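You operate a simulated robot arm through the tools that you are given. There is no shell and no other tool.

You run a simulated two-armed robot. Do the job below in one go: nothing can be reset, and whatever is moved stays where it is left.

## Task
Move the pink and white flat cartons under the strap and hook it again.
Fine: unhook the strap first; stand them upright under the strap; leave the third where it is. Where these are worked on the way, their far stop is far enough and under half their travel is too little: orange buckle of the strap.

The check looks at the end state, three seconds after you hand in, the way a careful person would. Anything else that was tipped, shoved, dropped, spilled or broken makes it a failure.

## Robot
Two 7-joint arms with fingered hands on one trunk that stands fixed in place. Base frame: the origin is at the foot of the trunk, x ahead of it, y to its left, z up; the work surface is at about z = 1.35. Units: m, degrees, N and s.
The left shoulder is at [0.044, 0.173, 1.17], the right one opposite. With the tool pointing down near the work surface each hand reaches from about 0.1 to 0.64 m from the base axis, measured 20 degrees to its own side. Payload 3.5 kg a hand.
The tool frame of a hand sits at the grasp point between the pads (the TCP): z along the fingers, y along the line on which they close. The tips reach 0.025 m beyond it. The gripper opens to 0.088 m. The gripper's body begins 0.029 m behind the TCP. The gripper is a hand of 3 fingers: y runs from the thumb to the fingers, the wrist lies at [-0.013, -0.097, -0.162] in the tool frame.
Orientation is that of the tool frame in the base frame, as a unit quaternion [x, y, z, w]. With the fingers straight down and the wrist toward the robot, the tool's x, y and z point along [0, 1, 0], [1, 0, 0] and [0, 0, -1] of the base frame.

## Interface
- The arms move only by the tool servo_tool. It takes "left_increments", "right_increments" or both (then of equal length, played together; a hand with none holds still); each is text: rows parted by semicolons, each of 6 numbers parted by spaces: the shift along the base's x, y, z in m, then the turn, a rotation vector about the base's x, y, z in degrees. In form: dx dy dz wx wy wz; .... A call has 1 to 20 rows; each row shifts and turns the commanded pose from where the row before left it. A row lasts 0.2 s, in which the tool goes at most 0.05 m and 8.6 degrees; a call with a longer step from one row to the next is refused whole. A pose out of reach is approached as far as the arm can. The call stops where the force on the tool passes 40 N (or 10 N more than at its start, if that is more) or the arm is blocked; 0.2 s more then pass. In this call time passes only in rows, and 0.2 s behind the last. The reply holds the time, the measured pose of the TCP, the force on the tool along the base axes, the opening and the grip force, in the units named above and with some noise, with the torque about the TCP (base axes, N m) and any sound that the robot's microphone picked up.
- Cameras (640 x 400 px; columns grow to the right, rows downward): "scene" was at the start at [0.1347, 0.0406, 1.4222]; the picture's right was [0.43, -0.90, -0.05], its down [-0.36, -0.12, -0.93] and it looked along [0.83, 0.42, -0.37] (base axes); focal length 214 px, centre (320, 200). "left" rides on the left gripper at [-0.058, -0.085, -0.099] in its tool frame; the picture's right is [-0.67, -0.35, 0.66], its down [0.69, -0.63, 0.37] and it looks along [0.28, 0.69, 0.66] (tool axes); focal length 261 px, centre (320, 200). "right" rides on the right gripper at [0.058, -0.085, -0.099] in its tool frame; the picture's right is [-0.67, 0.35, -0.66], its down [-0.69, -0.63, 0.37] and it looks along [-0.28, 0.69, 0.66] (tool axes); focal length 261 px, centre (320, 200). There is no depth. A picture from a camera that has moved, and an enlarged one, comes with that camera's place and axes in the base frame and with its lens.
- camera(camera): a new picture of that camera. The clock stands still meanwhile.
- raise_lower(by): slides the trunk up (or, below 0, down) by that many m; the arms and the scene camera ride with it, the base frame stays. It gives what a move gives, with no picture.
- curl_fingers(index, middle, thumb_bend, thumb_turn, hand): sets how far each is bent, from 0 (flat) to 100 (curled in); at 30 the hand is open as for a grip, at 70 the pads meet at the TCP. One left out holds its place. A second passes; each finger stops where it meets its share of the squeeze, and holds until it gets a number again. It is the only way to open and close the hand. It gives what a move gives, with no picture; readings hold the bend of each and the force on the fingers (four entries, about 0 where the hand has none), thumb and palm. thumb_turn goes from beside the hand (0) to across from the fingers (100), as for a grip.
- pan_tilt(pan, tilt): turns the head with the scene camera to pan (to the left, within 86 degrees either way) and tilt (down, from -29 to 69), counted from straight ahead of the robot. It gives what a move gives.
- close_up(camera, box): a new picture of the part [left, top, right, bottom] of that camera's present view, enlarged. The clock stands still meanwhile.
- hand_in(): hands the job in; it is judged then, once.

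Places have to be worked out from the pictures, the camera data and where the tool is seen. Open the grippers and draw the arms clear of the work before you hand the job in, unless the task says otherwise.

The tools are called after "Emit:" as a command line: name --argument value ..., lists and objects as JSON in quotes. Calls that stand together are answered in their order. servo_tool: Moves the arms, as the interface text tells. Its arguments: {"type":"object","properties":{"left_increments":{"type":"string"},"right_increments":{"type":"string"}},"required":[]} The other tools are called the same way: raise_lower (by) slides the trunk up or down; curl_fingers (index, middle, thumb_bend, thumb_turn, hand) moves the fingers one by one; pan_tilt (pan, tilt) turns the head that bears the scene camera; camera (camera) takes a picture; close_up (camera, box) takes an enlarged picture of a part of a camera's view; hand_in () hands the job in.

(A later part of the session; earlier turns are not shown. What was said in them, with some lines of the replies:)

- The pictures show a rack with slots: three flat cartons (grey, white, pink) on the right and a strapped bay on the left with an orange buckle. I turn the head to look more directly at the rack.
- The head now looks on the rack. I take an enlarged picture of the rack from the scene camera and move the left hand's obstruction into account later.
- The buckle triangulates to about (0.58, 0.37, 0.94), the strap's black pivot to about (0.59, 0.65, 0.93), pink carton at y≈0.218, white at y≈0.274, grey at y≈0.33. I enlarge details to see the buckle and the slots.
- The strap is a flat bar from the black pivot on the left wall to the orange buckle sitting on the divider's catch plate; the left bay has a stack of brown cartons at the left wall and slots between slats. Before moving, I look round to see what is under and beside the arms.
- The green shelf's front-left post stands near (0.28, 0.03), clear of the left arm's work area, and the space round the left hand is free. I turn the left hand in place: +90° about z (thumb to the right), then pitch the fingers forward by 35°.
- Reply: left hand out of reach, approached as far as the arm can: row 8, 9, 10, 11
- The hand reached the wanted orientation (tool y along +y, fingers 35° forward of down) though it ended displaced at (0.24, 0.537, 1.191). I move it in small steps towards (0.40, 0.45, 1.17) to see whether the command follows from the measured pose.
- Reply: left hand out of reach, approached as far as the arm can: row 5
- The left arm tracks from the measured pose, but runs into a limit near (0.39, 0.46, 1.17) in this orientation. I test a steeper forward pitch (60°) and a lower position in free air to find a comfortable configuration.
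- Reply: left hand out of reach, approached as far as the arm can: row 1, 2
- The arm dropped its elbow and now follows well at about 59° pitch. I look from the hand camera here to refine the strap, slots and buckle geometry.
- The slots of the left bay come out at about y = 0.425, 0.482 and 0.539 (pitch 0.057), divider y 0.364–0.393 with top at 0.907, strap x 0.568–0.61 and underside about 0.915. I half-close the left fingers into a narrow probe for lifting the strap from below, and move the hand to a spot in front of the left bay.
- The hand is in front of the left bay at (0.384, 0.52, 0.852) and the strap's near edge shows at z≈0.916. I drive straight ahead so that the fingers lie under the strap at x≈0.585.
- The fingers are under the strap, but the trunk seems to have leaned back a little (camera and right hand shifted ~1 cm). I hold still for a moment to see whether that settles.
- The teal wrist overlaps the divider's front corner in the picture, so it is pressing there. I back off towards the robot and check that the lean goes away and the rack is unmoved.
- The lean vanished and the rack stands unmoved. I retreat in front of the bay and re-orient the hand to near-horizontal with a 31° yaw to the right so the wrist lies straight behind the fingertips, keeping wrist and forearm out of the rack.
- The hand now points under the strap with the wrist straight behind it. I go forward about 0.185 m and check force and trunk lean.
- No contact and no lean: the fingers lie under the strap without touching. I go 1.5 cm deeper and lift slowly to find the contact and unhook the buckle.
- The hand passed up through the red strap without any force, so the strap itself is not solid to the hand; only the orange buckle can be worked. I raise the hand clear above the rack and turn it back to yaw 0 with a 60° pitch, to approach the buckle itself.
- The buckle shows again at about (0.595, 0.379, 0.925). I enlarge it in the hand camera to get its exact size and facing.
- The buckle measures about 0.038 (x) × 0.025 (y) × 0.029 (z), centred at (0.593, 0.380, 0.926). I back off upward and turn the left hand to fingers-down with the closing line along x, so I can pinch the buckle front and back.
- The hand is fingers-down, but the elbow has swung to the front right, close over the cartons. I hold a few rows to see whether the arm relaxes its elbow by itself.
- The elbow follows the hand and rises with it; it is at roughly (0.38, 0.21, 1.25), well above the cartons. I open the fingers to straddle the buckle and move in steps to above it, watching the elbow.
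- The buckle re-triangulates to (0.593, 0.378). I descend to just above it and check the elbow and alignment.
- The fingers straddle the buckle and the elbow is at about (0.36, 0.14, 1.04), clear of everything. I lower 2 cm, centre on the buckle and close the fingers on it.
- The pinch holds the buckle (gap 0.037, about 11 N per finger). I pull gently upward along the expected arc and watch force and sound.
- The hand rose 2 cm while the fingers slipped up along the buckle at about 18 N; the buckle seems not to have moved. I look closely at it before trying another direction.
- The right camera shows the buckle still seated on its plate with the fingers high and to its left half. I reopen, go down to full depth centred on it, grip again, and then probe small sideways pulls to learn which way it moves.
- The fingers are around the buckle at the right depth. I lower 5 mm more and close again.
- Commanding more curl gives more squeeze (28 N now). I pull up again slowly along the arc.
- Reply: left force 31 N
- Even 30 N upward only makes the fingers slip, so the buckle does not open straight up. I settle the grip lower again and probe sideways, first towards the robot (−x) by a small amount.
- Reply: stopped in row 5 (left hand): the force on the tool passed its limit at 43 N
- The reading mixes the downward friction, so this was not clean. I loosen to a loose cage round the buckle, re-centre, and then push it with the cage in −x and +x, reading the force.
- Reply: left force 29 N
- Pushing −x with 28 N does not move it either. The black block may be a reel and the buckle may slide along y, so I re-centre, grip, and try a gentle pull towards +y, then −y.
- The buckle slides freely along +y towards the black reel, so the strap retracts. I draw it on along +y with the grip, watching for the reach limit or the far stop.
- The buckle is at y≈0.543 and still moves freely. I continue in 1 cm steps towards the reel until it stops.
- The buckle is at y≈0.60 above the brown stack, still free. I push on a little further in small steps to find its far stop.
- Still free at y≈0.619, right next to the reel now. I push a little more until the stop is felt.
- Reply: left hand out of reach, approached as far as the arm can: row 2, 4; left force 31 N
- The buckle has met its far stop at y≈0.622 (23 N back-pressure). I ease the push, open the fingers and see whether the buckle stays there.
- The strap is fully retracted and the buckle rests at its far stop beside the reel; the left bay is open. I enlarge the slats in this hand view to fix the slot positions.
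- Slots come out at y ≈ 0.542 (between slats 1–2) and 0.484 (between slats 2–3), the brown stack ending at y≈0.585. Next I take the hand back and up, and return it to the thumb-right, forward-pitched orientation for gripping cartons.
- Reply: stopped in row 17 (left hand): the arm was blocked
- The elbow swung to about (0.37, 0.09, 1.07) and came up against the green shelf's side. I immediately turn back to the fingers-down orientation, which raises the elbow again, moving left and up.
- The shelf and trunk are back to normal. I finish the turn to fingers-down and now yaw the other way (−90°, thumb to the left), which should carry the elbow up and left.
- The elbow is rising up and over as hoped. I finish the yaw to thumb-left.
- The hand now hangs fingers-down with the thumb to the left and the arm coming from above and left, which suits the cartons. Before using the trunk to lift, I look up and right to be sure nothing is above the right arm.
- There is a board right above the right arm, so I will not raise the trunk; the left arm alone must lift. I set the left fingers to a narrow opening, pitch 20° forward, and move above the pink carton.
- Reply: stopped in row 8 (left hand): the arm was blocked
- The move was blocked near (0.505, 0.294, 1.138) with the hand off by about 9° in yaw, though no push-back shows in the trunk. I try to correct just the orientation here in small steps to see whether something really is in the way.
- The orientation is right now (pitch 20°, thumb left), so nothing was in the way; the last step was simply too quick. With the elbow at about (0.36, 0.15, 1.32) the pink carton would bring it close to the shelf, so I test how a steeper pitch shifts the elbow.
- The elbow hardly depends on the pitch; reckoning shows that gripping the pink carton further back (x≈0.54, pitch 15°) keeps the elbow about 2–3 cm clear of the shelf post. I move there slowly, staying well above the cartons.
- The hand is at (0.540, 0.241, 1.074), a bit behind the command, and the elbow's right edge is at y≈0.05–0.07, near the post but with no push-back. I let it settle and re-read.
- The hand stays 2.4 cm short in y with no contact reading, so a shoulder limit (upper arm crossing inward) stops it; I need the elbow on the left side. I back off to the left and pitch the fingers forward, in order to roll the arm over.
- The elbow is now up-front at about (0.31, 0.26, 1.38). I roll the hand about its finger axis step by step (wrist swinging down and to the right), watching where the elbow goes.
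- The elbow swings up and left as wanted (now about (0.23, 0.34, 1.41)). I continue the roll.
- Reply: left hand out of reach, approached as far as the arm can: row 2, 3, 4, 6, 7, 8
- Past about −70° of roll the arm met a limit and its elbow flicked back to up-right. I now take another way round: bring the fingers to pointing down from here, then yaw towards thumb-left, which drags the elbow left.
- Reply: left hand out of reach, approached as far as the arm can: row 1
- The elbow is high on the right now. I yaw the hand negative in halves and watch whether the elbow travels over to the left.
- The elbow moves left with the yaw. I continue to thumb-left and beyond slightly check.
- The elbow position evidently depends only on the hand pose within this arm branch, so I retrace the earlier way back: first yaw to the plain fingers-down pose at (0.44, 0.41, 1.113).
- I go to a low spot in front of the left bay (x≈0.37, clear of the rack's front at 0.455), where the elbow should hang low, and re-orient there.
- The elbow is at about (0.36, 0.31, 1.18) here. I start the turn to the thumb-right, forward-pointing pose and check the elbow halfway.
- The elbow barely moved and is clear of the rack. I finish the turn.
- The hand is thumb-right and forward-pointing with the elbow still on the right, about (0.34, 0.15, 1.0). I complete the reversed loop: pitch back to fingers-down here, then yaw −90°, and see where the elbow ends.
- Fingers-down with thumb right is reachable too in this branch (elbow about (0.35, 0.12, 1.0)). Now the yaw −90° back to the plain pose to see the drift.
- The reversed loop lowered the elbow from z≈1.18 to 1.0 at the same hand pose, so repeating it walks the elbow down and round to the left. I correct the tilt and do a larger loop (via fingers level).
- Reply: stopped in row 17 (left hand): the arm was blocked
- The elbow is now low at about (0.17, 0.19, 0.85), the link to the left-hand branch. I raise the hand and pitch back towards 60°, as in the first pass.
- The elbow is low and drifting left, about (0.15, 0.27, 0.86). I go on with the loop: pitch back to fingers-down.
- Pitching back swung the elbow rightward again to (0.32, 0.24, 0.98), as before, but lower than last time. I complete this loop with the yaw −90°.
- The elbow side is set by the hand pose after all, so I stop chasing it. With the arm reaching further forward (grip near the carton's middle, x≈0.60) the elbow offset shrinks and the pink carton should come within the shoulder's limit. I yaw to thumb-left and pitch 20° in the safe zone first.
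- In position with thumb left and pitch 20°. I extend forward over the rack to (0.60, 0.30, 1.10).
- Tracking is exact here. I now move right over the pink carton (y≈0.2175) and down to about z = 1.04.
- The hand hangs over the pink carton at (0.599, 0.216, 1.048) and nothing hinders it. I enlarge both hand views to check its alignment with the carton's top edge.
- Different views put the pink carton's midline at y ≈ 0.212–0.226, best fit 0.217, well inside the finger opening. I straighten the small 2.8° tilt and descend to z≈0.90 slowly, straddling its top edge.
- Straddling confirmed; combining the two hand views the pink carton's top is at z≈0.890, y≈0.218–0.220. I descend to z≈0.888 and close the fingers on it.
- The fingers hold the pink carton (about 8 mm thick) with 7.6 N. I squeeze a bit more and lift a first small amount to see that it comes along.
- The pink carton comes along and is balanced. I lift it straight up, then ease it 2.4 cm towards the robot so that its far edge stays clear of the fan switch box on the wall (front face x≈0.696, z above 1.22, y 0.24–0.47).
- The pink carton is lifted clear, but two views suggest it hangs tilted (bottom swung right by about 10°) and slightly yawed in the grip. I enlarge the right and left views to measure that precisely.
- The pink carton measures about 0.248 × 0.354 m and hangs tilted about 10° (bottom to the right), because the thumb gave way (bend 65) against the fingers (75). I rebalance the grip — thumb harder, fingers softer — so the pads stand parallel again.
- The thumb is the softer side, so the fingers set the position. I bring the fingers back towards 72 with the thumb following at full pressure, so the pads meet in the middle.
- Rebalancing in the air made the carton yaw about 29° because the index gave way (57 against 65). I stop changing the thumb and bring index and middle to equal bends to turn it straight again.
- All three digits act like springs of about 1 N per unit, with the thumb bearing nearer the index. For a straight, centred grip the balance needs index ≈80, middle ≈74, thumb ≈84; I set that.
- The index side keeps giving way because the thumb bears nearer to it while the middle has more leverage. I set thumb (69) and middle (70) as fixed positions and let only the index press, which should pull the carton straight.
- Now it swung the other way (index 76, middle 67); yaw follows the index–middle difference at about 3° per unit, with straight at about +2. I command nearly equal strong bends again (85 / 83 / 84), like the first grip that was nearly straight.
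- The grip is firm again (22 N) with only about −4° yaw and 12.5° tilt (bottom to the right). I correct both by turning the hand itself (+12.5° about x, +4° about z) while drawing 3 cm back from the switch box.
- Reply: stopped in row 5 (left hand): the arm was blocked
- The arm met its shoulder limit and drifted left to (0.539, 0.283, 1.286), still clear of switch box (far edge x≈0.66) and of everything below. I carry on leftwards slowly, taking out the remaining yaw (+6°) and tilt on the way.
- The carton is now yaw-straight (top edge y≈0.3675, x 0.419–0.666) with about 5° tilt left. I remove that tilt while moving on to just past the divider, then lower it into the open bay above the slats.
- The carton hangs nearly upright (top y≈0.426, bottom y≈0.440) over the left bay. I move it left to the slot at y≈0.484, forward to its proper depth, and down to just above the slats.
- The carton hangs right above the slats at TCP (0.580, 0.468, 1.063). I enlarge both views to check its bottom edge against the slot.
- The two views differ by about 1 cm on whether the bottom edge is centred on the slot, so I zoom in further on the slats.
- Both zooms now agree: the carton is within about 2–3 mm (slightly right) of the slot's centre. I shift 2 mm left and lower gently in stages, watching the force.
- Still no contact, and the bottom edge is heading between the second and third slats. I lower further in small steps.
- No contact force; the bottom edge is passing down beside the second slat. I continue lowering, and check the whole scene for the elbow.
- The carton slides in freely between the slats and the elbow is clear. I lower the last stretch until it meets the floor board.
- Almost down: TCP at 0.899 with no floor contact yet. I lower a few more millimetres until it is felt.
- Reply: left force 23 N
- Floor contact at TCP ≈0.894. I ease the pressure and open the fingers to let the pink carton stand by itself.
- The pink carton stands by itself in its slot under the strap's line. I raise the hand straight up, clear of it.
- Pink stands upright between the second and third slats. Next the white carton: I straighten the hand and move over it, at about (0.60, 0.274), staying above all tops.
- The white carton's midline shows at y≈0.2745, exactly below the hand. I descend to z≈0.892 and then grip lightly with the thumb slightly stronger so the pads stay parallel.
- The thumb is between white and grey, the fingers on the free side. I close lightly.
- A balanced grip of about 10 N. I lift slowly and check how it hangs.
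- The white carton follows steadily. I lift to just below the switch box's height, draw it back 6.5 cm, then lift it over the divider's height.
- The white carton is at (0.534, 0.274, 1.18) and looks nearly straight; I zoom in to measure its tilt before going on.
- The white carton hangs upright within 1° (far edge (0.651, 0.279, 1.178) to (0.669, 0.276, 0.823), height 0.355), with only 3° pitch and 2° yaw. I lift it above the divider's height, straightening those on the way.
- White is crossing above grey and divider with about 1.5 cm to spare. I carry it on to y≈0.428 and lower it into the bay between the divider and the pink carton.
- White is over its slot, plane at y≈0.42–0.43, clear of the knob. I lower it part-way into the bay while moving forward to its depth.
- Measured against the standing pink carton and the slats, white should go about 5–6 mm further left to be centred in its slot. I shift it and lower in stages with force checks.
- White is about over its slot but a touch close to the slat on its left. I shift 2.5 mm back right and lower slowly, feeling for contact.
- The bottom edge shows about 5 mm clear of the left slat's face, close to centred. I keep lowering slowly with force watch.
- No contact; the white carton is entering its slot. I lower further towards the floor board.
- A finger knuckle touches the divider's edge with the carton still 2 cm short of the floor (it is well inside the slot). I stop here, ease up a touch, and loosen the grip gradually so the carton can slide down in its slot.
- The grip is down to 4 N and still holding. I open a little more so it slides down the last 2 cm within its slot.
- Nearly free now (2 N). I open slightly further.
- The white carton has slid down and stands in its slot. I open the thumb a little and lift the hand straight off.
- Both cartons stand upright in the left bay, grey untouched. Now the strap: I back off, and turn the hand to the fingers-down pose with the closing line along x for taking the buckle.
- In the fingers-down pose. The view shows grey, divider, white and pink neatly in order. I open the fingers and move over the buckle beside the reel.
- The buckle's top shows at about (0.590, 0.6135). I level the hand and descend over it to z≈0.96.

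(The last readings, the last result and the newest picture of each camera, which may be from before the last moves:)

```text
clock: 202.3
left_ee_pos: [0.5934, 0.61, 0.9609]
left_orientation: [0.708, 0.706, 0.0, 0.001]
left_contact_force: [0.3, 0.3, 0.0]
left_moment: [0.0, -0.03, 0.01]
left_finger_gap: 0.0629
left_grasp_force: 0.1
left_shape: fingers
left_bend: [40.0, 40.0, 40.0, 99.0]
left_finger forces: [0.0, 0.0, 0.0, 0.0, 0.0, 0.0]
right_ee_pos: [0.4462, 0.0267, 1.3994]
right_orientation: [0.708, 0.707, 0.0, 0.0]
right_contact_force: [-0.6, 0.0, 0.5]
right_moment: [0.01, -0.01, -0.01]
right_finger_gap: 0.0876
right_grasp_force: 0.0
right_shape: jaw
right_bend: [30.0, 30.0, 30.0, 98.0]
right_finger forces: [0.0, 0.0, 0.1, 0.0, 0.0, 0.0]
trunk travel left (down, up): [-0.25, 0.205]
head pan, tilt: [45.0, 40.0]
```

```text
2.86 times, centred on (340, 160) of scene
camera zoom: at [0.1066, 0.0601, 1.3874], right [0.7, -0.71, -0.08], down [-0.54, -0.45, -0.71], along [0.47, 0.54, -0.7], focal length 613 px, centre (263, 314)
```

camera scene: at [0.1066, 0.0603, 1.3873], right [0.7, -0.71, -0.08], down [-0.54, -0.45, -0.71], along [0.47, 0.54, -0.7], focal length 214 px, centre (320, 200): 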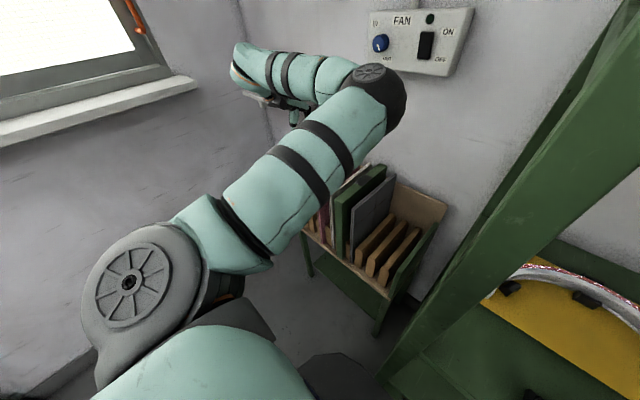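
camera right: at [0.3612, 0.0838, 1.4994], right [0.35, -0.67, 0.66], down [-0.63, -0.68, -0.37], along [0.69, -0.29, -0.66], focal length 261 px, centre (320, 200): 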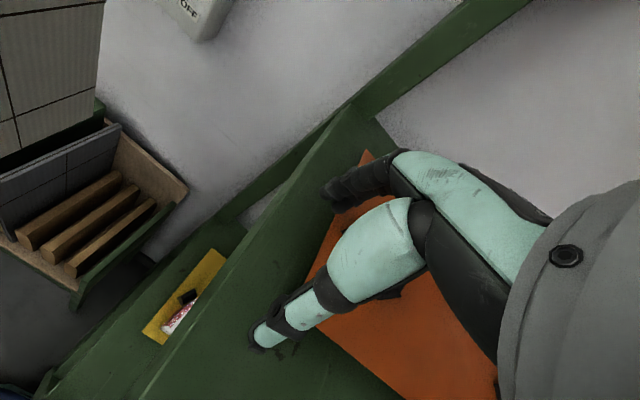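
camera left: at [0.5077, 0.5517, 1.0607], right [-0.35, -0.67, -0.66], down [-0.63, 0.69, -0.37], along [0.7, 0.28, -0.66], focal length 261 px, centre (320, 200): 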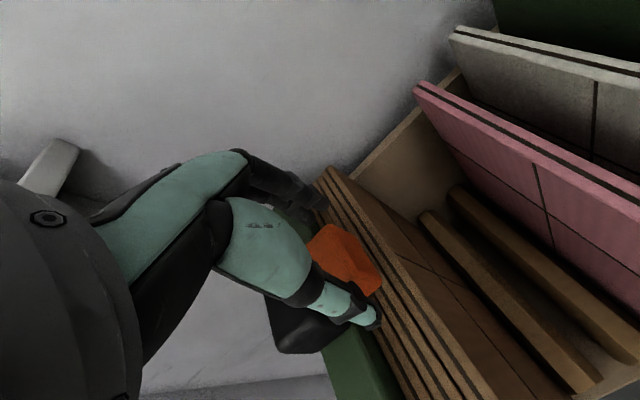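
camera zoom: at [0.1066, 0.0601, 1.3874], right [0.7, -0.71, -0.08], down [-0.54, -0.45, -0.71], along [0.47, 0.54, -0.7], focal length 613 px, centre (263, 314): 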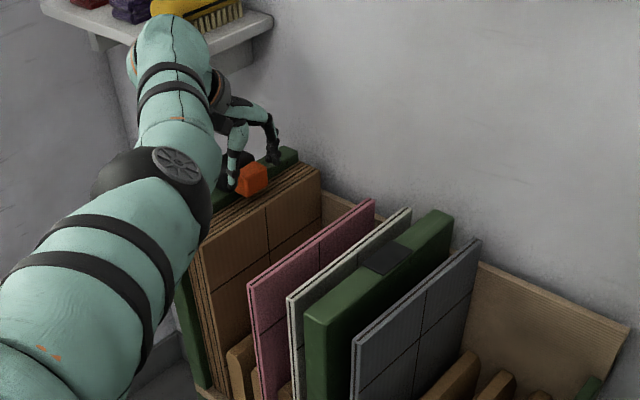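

The buckle sits between thumb and fingers at (0.592, 0.615). I lower to grip height and close on it.

Emit:
servo_tool --left_increments "0 0.003 -0.012 0 0 0; 0 0 -0.01 0 0 0; 0 0 0 0 0 0"

Emit:
curl_fingers --hand "left" --index 70 --middle 70 --thumb_bend 70

Emit:
camera --camera "left"

```text
clock: 203.1
left_ee_pos: [0.5938, 0.6145, 0.9397]
left_orientation: [0.708, 0.706, 0.001, 0.0]
left_contact_force: [0.1, 0.0, 0.0]
left_moment: [0.03, -0.01, 0.02]
left_finger_gap: 0.0631
left_grasp_force: 0.1
left_shape: fingers
left_bend: [40.0, 40.0, 40.0, 99.0]
left_finger forces: [0.0, 0.0, 0.0, 0.0, 0.1, 0.0]
right_ee_pos: [0.4457, 0.0273, 1.4]
right_orientation: [0.708, 0.706, 0.0, -0.001]
right_contact_force: [0.2, 0.6, -0.5]
right_moment: [0.01, -0.01, -0.01]
right_finger_gap: 0.0877
right_grasp_force: 0.1
right_shape: jaw
right_bend: [30.0, 30.0, 30.0, 98.0]
right_finger forces: [0.0, 0.0, 0.1, 0.1, 0.0, 0.1]
trunk travel left (down, up): [-0.25, 0.205]
head pan, tilt: [45.0, 40.0]
```

```text
clock: 204.1
left_ee_pos: [0.5956, 0.614, 0.9388]
left_orientation: [0.708, 0.706, -0.001, 0.001]
left_contact_force: [11.9, 0.3, 4.6]
left_moment: [0.04, -0.46, 0.03]
left_finger_gap: 0.037
left_grasp_force: 18.8
left_shape: fingers
left_bend: [53.0, 55.0, 55.0, 100.0]
left_finger forces: [13.3, 10.9, 0.0, 0.0, 13.1, 0.1]
right_ee_pos: [0.4483, 0.0269, 1.3989]
right_orientation: [0.707, 0.707, 0.0, -0.002]
right_contact_force: [0.6, 0.4, 0.6]
right_moment: [0.0, -0.02, 0.04]
right_finger_gap: 0.0877
right_grasp_force: 0.1
right_shape: jaw
right_bend: [30.0, 30.0, 30.0, 98.0]
right_finger forces: [0.0, 0.1, 0.1, 0.0, 0.0, 0.0]
trunk travel left (down, up): [-0.25, 0.205]
head pan, tilt: [45.0, 40.0]
```

```text
taken
camera left: at [0.5091, 0.5554, 1.039], right [-0.35, -0.67, -0.66], down [-0.63, 0.69, -0.37], along [0.7, 0.28, -0.66], focal length 261 px, centre (320, 200)
```

left: 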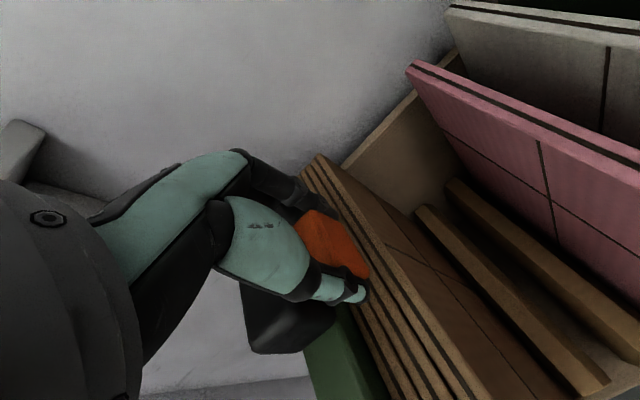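

The buckle is gripped. I draw it back to the right along its path, clear above the carton tops, checking halfway.

Emit:
servo_tool --left_increments "-0.001 -0.006 0 0 0 0; 0 -0.01 0 0 0 0; 0 -0.01 0 0 0 0; 0 -0.01 0 0 0 0; 0 -0.01 0 0 0 0; 0 -0.01 0 0 0 0; 0 -0.01 0 0 0 0; 0 -0.01 0 0 0 0; 0 0 0 0 0 0"

Emit:
camera --camera "left"

Emit:
close_up --camera "scene" --box '[260, 90, 420, 230]'

```text
clock: 206.1
left_ee_pos: [0.5923, 0.536, 0.9384]
left_orientation: [0.709, 0.705, -0.001, -0.001]
left_contact_force: [16.8, 2.6, 1.8]
left_moment: [0.06, -0.49, 0.07]
left_finger_gap: 0.037
left_grasp_force: 18.9
left_shape: fingers
left_bend: [51.0, 54.0, 56.0, 100.0]
left_finger forces: [14.8, 12.0, 0.0, 0.1, 10.8, 0.1]
right_ee_pos: [0.4488, 0.0271, 1.3985]
right_orientation: [0.707, 0.707, -0.001, -0.001]
right_contact_force: [-0.9, -0.3, -0.5]
right_moment: [-0.02, -0.02, 0.01]
right_finger_gap: 0.0879
right_grasp_force: 0.1
right_shape: jaw
right_bend: [30.0, 30.0, 30.0, 98.0]
right_finger forces: [0.0, 0.1, 0.1, 0.0, 0.0, 0.0]
trunk travel left (down, up): [-0.25, 0.205]
head pan, tilt: [45.0, 40.0]
```

```text
taken
camera left: at [0.5077, 0.4775, 1.0394], right [-0.35, -0.67, -0.65], down [-0.63, 0.69, -0.36], along [0.69, 0.28, -0.66], focal length 261 px, centre (320, 200)
```

left: 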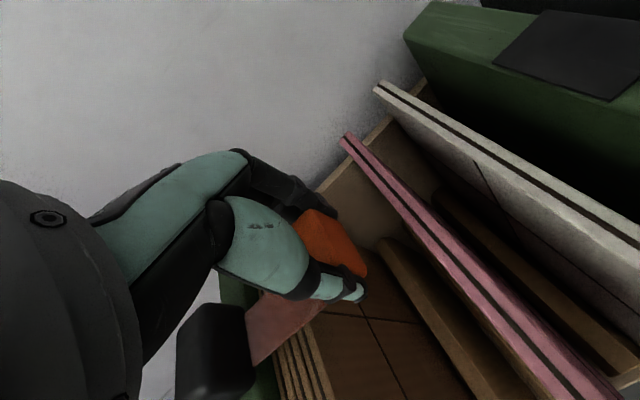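

```text
2.86 times, centred on (340, 160) of scene
camera zoom: at [0.1095, 0.0604, 1.3871], right [0.7, -0.71, -0.08], down [-0.54, -0.45, -0.71], along [0.46, 0.54, -0.7], focal length 613 px, centre (263, 314)
```

zoom: 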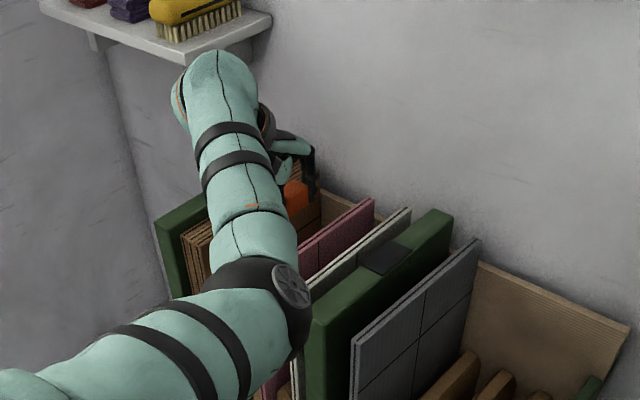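

The strap pays out behind the buckle. I balance the sideways load a little and continue towards the catch plate.

Emit:
servo_tool --left_increments "0.002 -0.01 0 0 0 0; 0.001 -0.011 0 0 0 0; 0 -0.011 0 0 0 0; 0 -0.011 0 0 0 0; 0 -0.011 0 0 0 0; 0 -0.011 0 0 0 0; 0 -0.011 0 0 0 0; 0 -0.011 0 0 0 0; 0 -0.011 0 0 0 0; 0 -0.011 0 0 0 0; 0 -0.011 0 0 0 0; 0 -0.011 0 0 0 0; 0 0 0 0 0 0"

Emit:
camera --camera "left"

Emit:
close_up --camera "right" --box '[0, 40, 140, 180]'

```text
clock: 208.9
left_ee_pos: [0.5964, 0.4054, 0.9378]
left_orientation: [0.709, 0.705, 0.0, 0.0]
left_contact_force: [4.2, 2.5, -3.9]
left_moment: [0.08, -0.29, 0.05]
left_finger_gap: 0.0373
left_grasp_force: 18.0
left_shape: fingers
left_bend: [54.0, 57.0, 55.0, 100.0]
left_finger forces: [10.5, 9.0, 0.0, 0.1, 15.8, 0.1]
right_ee_pos: [0.4464, 0.028, 1.3996]
right_orientation: [0.707, 0.707, -0.001, -0.001]
right_contact_force: [-0.4, 0.2, -0.5]
right_moment: [-0.02, 0.04, 0.02]
right_finger_gap: 0.0878
right_grasp_force: 0.0
right_shape: jaw
right_bend: [30.0, 30.0, 30.0, 98.0]
right_finger forces: [0.0, 0.0, 0.1, 0.1, 0.0, 0.0]
trunk travel left (down, up): [-0.25, 0.205]
head pan, tilt: [45.0, 40.0]
```

```text
taken
camera left: at [0.5107, 0.3471, 1.0397], right [-0.35, -0.67, -0.65], down [-0.63, 0.69, -0.37], along [0.69, 0.28, -0.66], focal length 261 px, centre (320, 200)
```

left: 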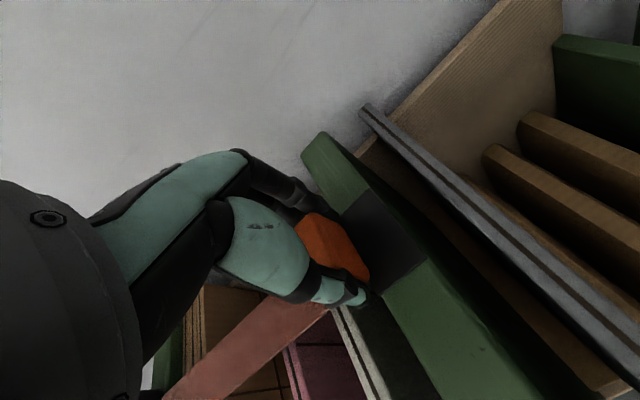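

```text
2.86 times, centred on (70, 110) of right
camera zoom: at [0.3625, 0.0851, 1.4989], right [0.35, -0.67, 0.66], down [-0.63, -0.68, -0.36], along [0.69, -0.29, -0.66], focal length 745 px, centre (1034, 457)
```

zoom: 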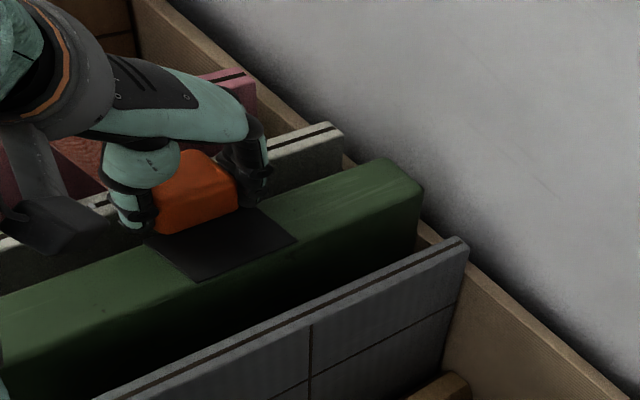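

The buckle is at the edge of the catch plate. I draw the last 2.5 cm slowly, listening and feeling for the stop.

Emit:
servo_tool --left_increments "0 -0.005 0 0 0 0; 0 -0.005 0 0 0 0; 0 -0.005 0 0 0 0; 0 -0.005 0 0 0 0; 0 -0.004 0 0 0 0; 0 -0.003 0 0 0 0; 0 0 0 0 0 0"

Emit:
close_up --camera "right" --box '[0, 40, 140, 180]'

```text
clock: 210.5
left_ee_pos: [0.5961, 0.3756, 0.9398]
left_orientation: [0.708, 0.706, -0.001, -0.001]
left_contact_force: [8.0, -7.1, -3.3]
left_moment: [-0.06, -0.37, -0.03]
left_finger_gap: 0.0371
left_grasp_force: 18.0
left_shape: fingers
left_bend: [54.0, 57.0, 55.0, 100.0]
left_finger forces: [12.1, 9.9, 0.0, 0.1, 13.8, 0.0]
right_ee_pos: [0.4498, 0.0261, 1.3996]
right_orientation: [0.708, 0.706, 0.0, -0.002]
right_contact_force: [-0.7, 0.8, 0.2]
right_moment: [0.0, -0.01, 0.01]
right_finger_gap: 0.0877
right_grasp_force: 0.1
right_shape: jaw
right_bend: [30.0, 30.0, 30.0, 98.0]
right_finger forces: [0.0, 0.1, 0.1, 0.0, 0.0, 0.0]
trunk travel left (down, up): [-0.25, 0.205]
head pan, tilt: [45.0, 40.0]
```

```text
2.86 times, centred on (70, 110) of right
camera zoom: at [0.3633, 0.0826, 1.4989], right [0.35, -0.67, 0.65], down [-0.63, -0.68, -0.37], along [0.69, -0.29, -0.66], focal length 745 px, centre (1034, 457)
```

zoom: 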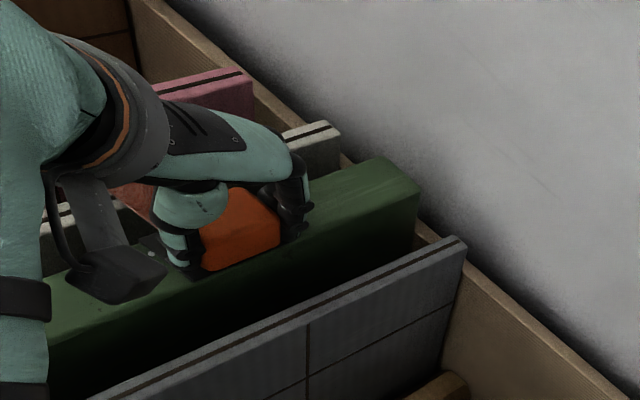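

The buckle's right face is back at y≈0.368, its original hooked place, and a slight pull towards −y suggests the catch is drawing it in. I follow 2 mm and re-read.

Emit:
servo_tool --left_increments "0 -0.002 0 0 0 0; 0 -0.001 0 0 0 0; 0 0 0 0 0 0"

Emit:
close_up --camera "right" --box '[0, 40, 140, 180]'

```text
clock: 211.3
left_ee_pos: [0.5954, 0.3748, 0.9404]
left_orientation: [0.708, 0.706, -0.001, -0.001]
left_contact_force: [9.5, -2.9, -2.1]
left_moment: [-0.01, -0.37, -0.03]
left_finger_gap: 0.0371
left_grasp_force: 18.6
left_shape: fingers
left_bend: [53.0, 57.0, 55.0, 100.0]
left_finger forces: [12.2, 10.3, 0.0, 0.1, 13.5, 0.1]
right_ee_pos: [0.4475, 0.0264, 1.4006]
right_orientation: [0.708, 0.706, -0.001, -0.001]
right_contact_force: [0.1, 0.4, -0.2]
right_moment: [0.0, 0.01, 0.03]
right_finger_gap: 0.0876
right_grasp_force: 0.0
right_shape: jaw
right_bend: [30.0, 30.0, 30.0, 98.0]
right_finger forces: [0.0, 0.1, 0.0, 0.1, 0.0, 0.0]
trunk travel left (down, up): [-0.25, 0.205]
head pan, tilt: [45.0, 40.0]
```

```text
2.86 times, centred on (70, 110) of right
camera zoom: at [0.3633, 0.0838, 1.4988], right [0.35, -0.67, 0.65], down [-0.63, -0.68, -0.37], along [0.69, -0.29, -0.66], focal length 745 px, centre (1034, 457)
```

zoom: 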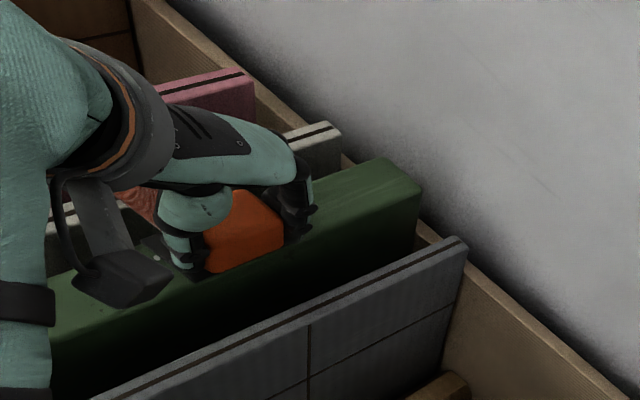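

The pull is fading and the buckle sits as at the start. I press on 4 mm more to feel for its end stop.

Emit:
servo_tool --left_increments "0 -0.002 0 0 0 0; 0 -0.002 0 0 0 0; 0 -0.002 0 0 0 0; 0 0 0 0 0 0"

Emit:
close_up --camera "right" --box '[0, 40, 140, 180]'

```text
clock: 212.3
left_ee_pos: [0.5951, 0.3708, 0.9393]
left_orientation: [0.708, 0.706, 0.0, -0.001]
left_contact_force: [6.2, 16.3, 1.6]
left_moment: [0.27, -0.38, 0.18]
left_finger_gap: 0.037
left_grasp_force: 18.5
left_shape: fingers
left_bend: [53.0, 56.0, 55.0, 100.0]
left_finger forces: [11.9, 9.9, 0.0, 0.0, 15.3, 0.1]
right_ee_pos: [0.4479, 0.03, 1.3998]
right_orientation: [0.708, 0.706, -0.001, 0.001]
right_contact_force: [0.1, -0.4, 0.6]
right_moment: [-0.05, -0.05, 0.02]
right_finger_gap: 0.0879
right_grasp_force: 0.1
right_shape: jaw
right_bend: [30.0, 30.0, 30.0, 98.0]
right_finger forces: [0.0, 0.0, 0.0, 0.0, 0.1, 0.1]
trunk travel left (down, up): [-0.25, 0.205]
head pan, tilt: [45.0, 40.0]
```

```text
2.86 times, centred on (70, 110) of right
camera zoom: at [0.3622, 0.0874, 1.4989], right [0.35, -0.67, 0.66], down [-0.63, -0.69, -0.36], along [0.69, -0.29, -0.66], focal length 745 px, centre (1034, 457)
```

zoom: 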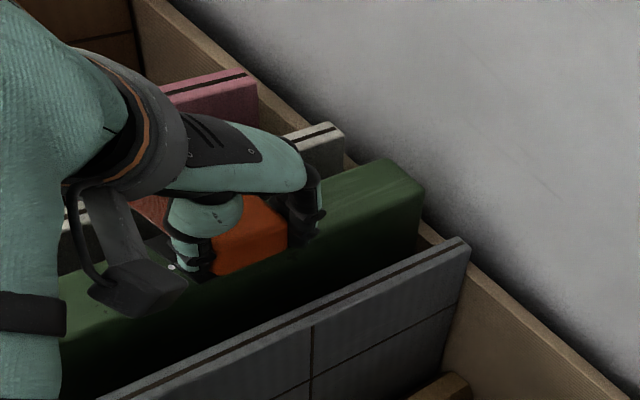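

The end stop is felt (16 N): the strap is hooked home. I relax the push, open the fingers and lift the hand straight off.

Emit:
servo_tool --left_increments "0 0.003 0 0 0 0; 0 0.001 0 0 0 0; 0 0 0 0 0 0"

Emit:
curl_fingers --hand "left" --index 40 --middle 40 --thumb_bend 40

Emit:
servo_tool --left_increments "0 0 0.01 0 0 0; 0 0 0.015 0 0 0; 0 0 0.02 0 0 0; 0 0 0.025 0 0 0; 0 0.005 0.03 0 0 0; -0.01 0.01 0.03 0 0 0; -0.02 0.01 0.03 0 0 0"

Emit:
camera --camera "left"

Emit:
close_up --camera "right" --box '[0, 20, 200, 200]'

Emit:
camera --camera "scene"

```text
clock: 213.1
left_ee_pos: [0.5959, 0.3734, 0.9405]
left_orientation: [0.709, 0.705, 0.0, 0.0]
left_contact_force: [7.7, 4.6, 2.4]
left_moment: [0.16, -0.36, 0.07]
left_finger_gap: 0.037
left_grasp_force: 17.2
left_shape: fingers
left_bend: [53.0, 56.0, 55.0, 100.0]
left_finger forces: [11.9, 9.6, 0.0, 0.0, 14.2, 0.0]
right_ee_pos: [0.4477, 0.0274, 1.3989]
right_orientation: [0.707, 0.707, 0.0, 0.0]
right_contact_force: [0.6, 0.2, 1.1]
right_moment: [-0.03, -0.01, 0.0]
right_finger_gap: 0.0879
right_grasp_force: 0.1
right_shape: jaw
right_bend: [30.0, 30.0, 30.0, 98.0]
right_finger forces: [0.0, 0.0, 0.1, 0.0, 0.0, 0.0]
trunk travel left (down, up): [-0.25, 0.205]
head pan, tilt: [45.0, 40.0]
```

```text
clock: 214.1
left_ee_pos: [0.5946, 0.3724, 0.9405]
left_orientation: [0.709, 0.706, 0.001, 0.001]
left_contact_force: [0.0, 0.9, -0.3]
left_moment: [0.01, -0.01, -0.02]
left_finger_gap: 0.0628
left_grasp_force: 0.1
left_shape: fingers
left_bend: [40.0, 40.0, 40.0, 99.0]
left_finger forces: [0.1, 0.1, 0.1, 0.1, 0.0, 0.0]
right_ee_pos: [0.4464, 0.0268, 1.3991]
right_orientation: [0.707, 0.707, -0.001, 0.0]
right_contact_force: [0.2, 0.0, 0.4]
right_moment: [0.03, 0.0, -0.02]
right_finger_gap: 0.0881
right_grasp_force: 0.1
right_shape: jaw
right_bend: [30.0, 30.0, 30.0, 98.0]
right_finger forces: [0.0, 0.1, 0.0, 0.0, 0.1, 0.1]
trunk travel left (down, up): [-0.25, 0.205]
head pan, tilt: [45.0, 40.0]
```

```text
clock: 215.7
left_ee_pos: [0.5604, 0.396, 1.0993]
left_orientation: [0.709, 0.705, 0.0, 0.0]
left_contact_force: [0.5, 0.4, 0.1]
left_moment: [0.03, -0.03, -0.01]
left_finger_gap: 0.063
left_grasp_force: 0.1
left_shape: fingers
left_bend: [40.0, 40.0, 40.0, 99.0]
left_finger forces: [0.0, 0.1, 0.0, 0.0, 0.1, 0.0]
right_ee_pos: [0.4446, 0.0263, 1.401]
right_orientation: [0.708, 0.706, 0.001, 0.0]
right_contact_force: [-0.2, 0.4, -0.2]
right_moment: [-0.02, 0.03, 0.03]
right_finger_gap: 0.0879
right_grasp_force: 0.1
right_shape: jaw
right_bend: [30.0, 30.0, 30.0, 98.0]
right_finger forces: [0.0, 0.0, 0.0, 0.1, 0.1, 0.0]
trunk travel left (down, up): [-0.25, 0.205]
head pan, tilt: [45.0, 40.0]
```

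```text
taken
camera left: at [0.4751, 0.3379, 1.2002], right [-0.35, -0.67, -0.66], down [-0.63, 0.69, -0.37], along [0.7, 0.28, -0.66], focal length 261 px, centre (320, 200)
```

left: 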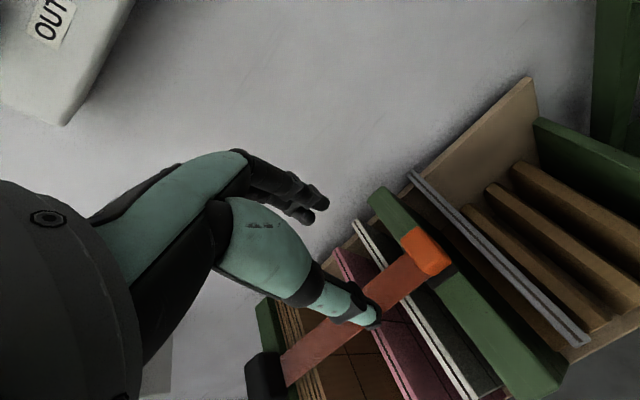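

```text
2.22 times, centred on (100, 110) of right
camera zoom: at [0.3599, 0.0833, 1.4998], right [0.35, -0.67, 0.66], down [-0.63, -0.68, -0.37], along [0.69, -0.29, -0.66], focal length 579 px, centre (809, 400)
```

zoom: 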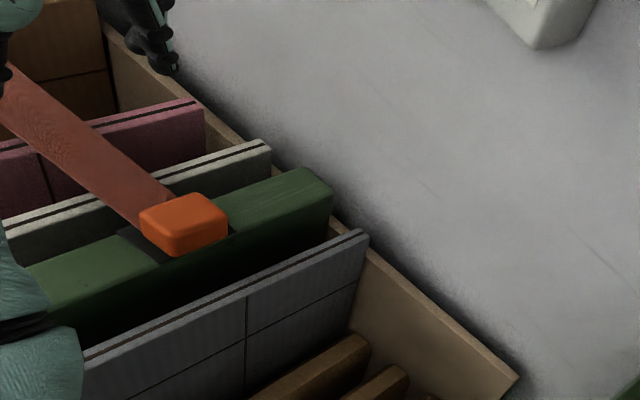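

```text
taken
camera scene: at [0.1057, 0.0596, 1.3875], right [0.7, -0.71, -0.08], down [-0.54, -0.45, -0.71], along [0.47, 0.54, -0.7], focal length 214 px, centre (320, 200)
```

scene: 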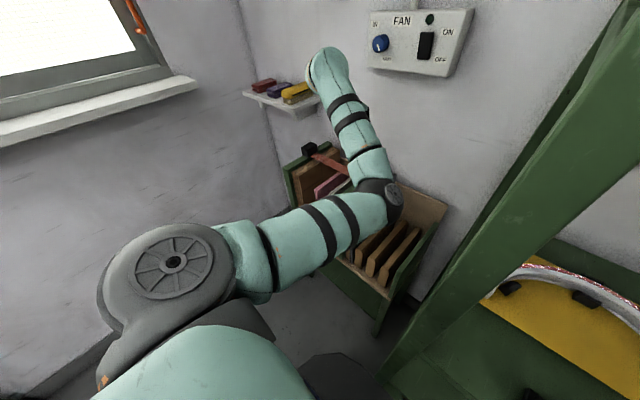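

The strap is hooked again over pink and white, the buckle back on its plate. I draw the left arm back and up, clear of the rack, and open its hand.

Emit:
servo_tool --left_increments "-0.015 0.005 0.015 0 0 0; -0.02 0.005 0.012 0 0 0; -0.02 0.005 0.01 0 0 0; -0.02 0.005 0.01 0 0 0; -0.02 0.005 0.01 0 0 0; -0.02 0.005 0.01 0 0 0; -0.02 0.005 0.01 0 0 0; -0.02 0.005 0.01 0 0 0; -0.02 0.005 0.01 0 0 0; -0.02 0.005 0.005 0 0 0; 0 0 0 0 0 0"

Emit:
curl_fingers --hand "left" --index 30 --middle 30 --thumb_bend 30 --thumb_turn 98

Emit:
camera --camera "scene"

Emit:
camera --camera "left"

Emit:
camera --camera "right"

```text
clock: 218.1
left_ee_pos: [0.3695, 0.4466, 1.2012]
left_orientation: [0.709, 0.705, 0.0, 0.0]
left_contact_force: [0.5, -0.3, 0.2]
left_moment: [0.01, 0.03, 0.03]
left_finger_gap: 0.0633
left_grasp_force: 0.1
left_shape: fingers
left_bend: [40.0, 40.0, 40.0, 99.0]
left_finger forces: [0.0, 0.0, 0.0, 0.0, 0.0, 0.1]
right_ee_pos: [0.4459, 0.0269, 1.3987]
right_orientation: [0.707, 0.707, 0.0, 0.001]
right_contact_force: [0.3, -0.6, -0.3]
right_moment: [0.0, 0.02, 0.05]
right_finger_gap: 0.0878
right_grasp_force: 0.1
right_shape: jaw
right_bend: [30.0, 30.0, 30.0, 98.0]
right_finger forces: [0.1, 0.1, 0.0, 0.0, 0.1, 0.0]
trunk travel left (down, up): [-0.25, 0.205]
head pan, tilt: [45.0, 40.0]
```

```text
clock: 219.1
left_ee_pos: [0.3692, 0.4466, 1.2019]
left_orientation: [0.708, 0.706, 0.0, 0.0]
left_contact_force: [0.2, 0.0, 0.7]
left_moment: [-0.03, 0.02, 0.01]
left_finger_gap: 0.0845
left_grasp_force: 0.1
left_shape: fingers
left_bend: [30.0, 30.0, 30.0, 96.0]
left_finger forces: [0.0, 0.1, 0.0, 0.1, 0.0, 0.0]
right_ee_pos: [0.4453, 0.0269, 1.4004]
right_orientation: [0.708, 0.707, 0.0, 0.0]
right_contact_force: [-0.3, 0.9, 0.4]
right_moment: [0.01, 0.01, -0.03]
right_finger_gap: 0.0877
right_grasp_force: 0.1
right_shape: jaw
right_bend: [30.0, 30.0, 30.0, 98.0]
right_finger forces: [0.1, 0.1, 0.0, 0.0, 0.1, 0.0]
trunk travel left (down, up): [-0.25, 0.205]
head pan, tilt: [45.0, 40.0]
```

```text
taken
camera scene: at [0.1065, 0.0601, 1.3873], right [0.7, -0.71, -0.08], down [-0.54, -0.45, -0.71], along [0.47, 0.54, -0.7], focal length 214 px, centre (320, 200)
```

scene: 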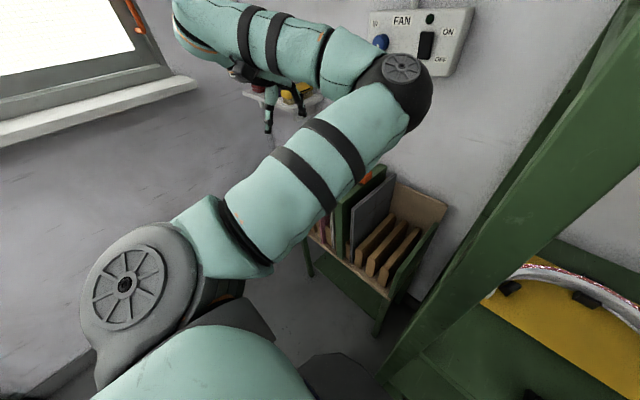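

```text
taken
camera left: at [0.283, 0.3886, 1.3014], right [-0.35, -0.67, -0.66], down [-0.63, 0.69, -0.37], along [0.7, 0.28, -0.66], focal length 261 px, centre (320, 200)
```

left: 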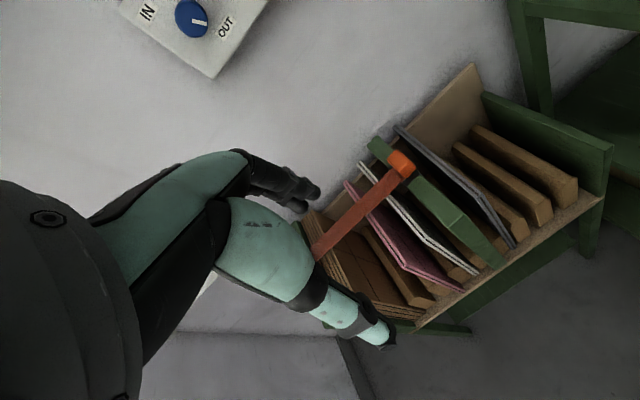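

```text
taken
camera right: at [0.3609, 0.084, 1.4995], right [0.35, -0.67, 0.66], down [-0.63, -0.68, -0.37], along [0.69, -0.29, -0.66], focal length 261 px, centre (320, 200)
```

right: 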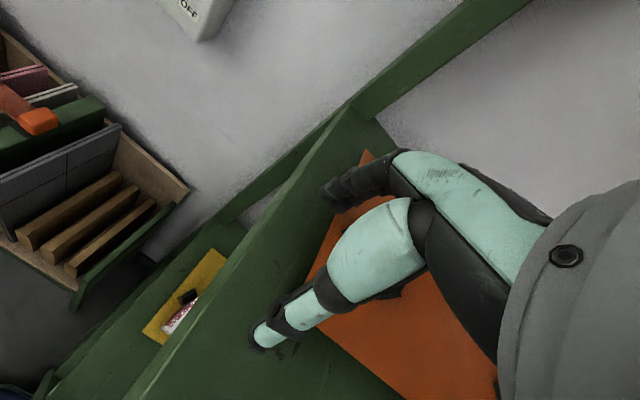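

The left hand is clear. I take a last close look at the rack and the switch box before handing in.

Emit:
close_up --camera "left" --box '[290, 60, 610, 340]'

Emit:
close_up --camera "right" --box '[0, 20, 200, 290]'

Emit:
close_up --camera "left" --box '[100, 0, 300, 100]'

Emit:
pan_tilt --pan 25.7 --tilt 35

Emit:
camera --camera "scene"

```text
1.43 times, centred on (450, 200) of left
camera zoom: at [0.283, 0.3886, 1.3014], right [-0.35, -0.67, -0.66], down [-0.63, 0.69, -0.37], along [0.7, 0.28, -0.66], focal length 372 px, centre (134, 200)
```

zoom: 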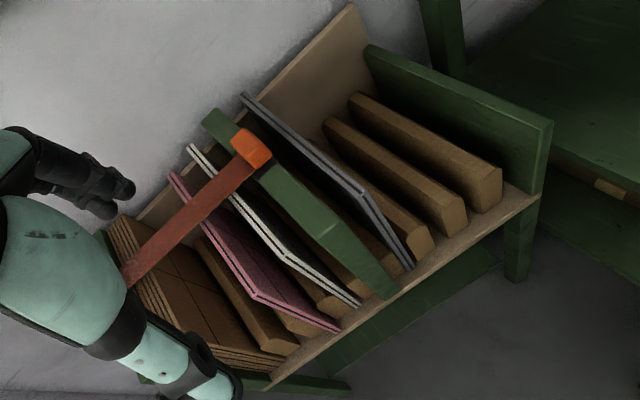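

```text
1.48 times, centred on (100, 155) of right
camera zoom: at [0.3609, 0.084, 1.4995], right [0.35, -0.67, 0.66], down [-0.63, -0.68, -0.37], along [0.69, -0.29, -0.66], focal length 386 px, centre (646, 267)
```

zoom: 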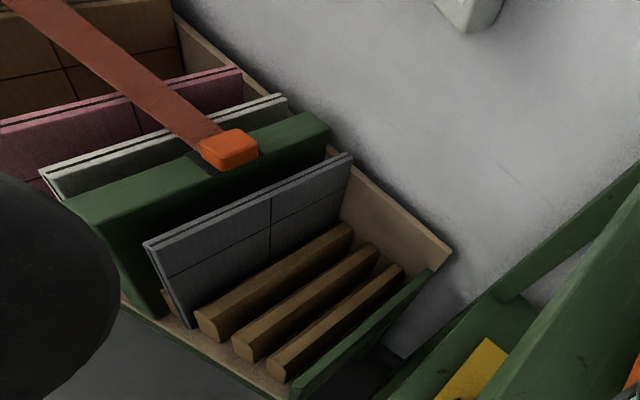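

```text
3.20 times, centred on (200, 50) of left
camera zoom: at [0.283, 0.3886, 1.3014], right [-0.35, -0.67, -0.66], down [-0.63, 0.69, -0.37], along [0.7, 0.28, -0.66], focal length 834 px, centre (704, 680)
```

zoom: 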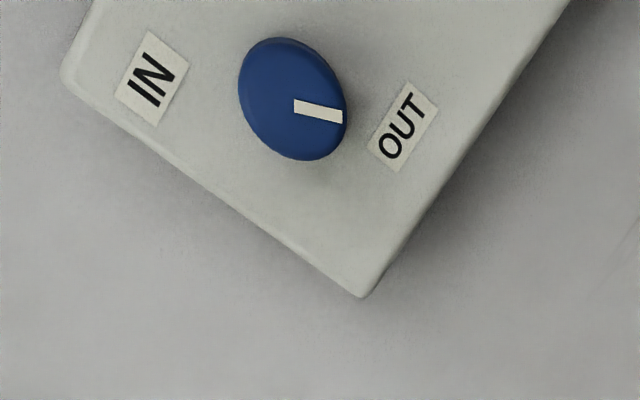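

```text
clock: 219.9
left_ee_pos: [0.369, 0.4469, 1.2018]
left_orientation: [0.708, 0.706, 0.0, 0.001]
left_contact_force: [-0.6, -0.5, 0.4]
left_moment: [0.0, 0.03, -0.02]
left_finger_gap: 0.0844
left_grasp_force: 0.1
left_shape: fingers
left_bend: [30.0, 30.0, 30.0, 96.0]
left_finger forces: [0.1, 0.0, 0.0, 0.0, 0.1, 0.0]
right_ee_pos: [0.4456, 0.0263, 1.4003]
right_orientation: [0.708, 0.706, 0.0, 0.0]
right_contact_force: [0.2, 0.2, -0.1]
right_moment: [-0.01, 0.03, 0.0]
right_finger_gap: 0.0878
right_grasp_force: 0.0
right_shape: jaw
right_bend: [30.0, 30.0, 30.0, 98.0]
right_finger forces: [0.0, 0.0, 0.0, 0.1, 0.0, 0.0]
trunk travel left (down, up): [-0.25, 0.205]
head pan, tilt: [25.7, 35.0]
```

```text
taken
camera scene: at [0.1265, 0.0383, 1.3927], right [0.43, -0.9, -0.05], down [-0.61, -0.25, -0.76], along [0.67, 0.36, -0.65], focal length 214 px, centre (320, 200)
```

scene: 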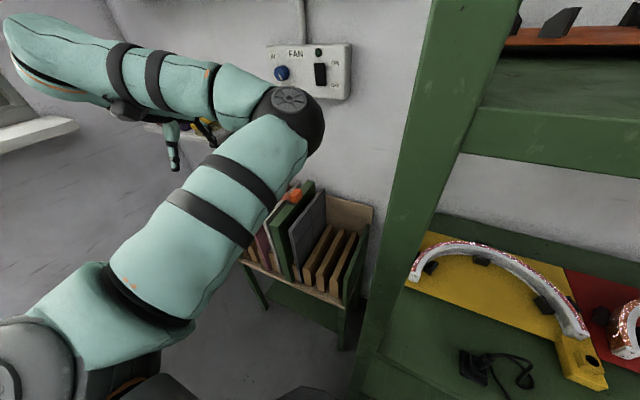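

Pink and white stand upright in the left bay, the strap runs over both with the buckle at its stop on the plate, and grey and the brown stack are where they were. The knob points to OUT and both arms are clear with open hands, so I hand the job in.

Emit:
hand_in

```text
The job is handed in.
```

The pink and white cartons now stand upright in the left bay, and the strap is hooked over both of them. I've handed the job in and don't have a verdict yet.

- **Strap:** I slid the orange buckle back to its far stop to unhook it, then drew it home until I felt the end stop on the catch plate. It stayed put when I let go.
- **Cartons:** Pink is in the third slot and white is in the slot next to the divider. White slid the last 2 cm to the floor inside its slot, because a finger touched the divider's edge and I couldn't lower it further by hand.
- **Grey carton:** It is still in its own slot.
- **Contact with other things:**
  - The left wrist pressed against the rack's divider while I was working out how the buckle opened.
  - The left elbow bumped the green shelf once; that was stopped at once.
  - Neither had moved in the pictures I checked afterwards.
- **Surroundings:** The brown stack, the brushes and the fan switch look as they did at the start.

Both hands are open. The left arm is back clear of the rack, and I never moved the right arm.
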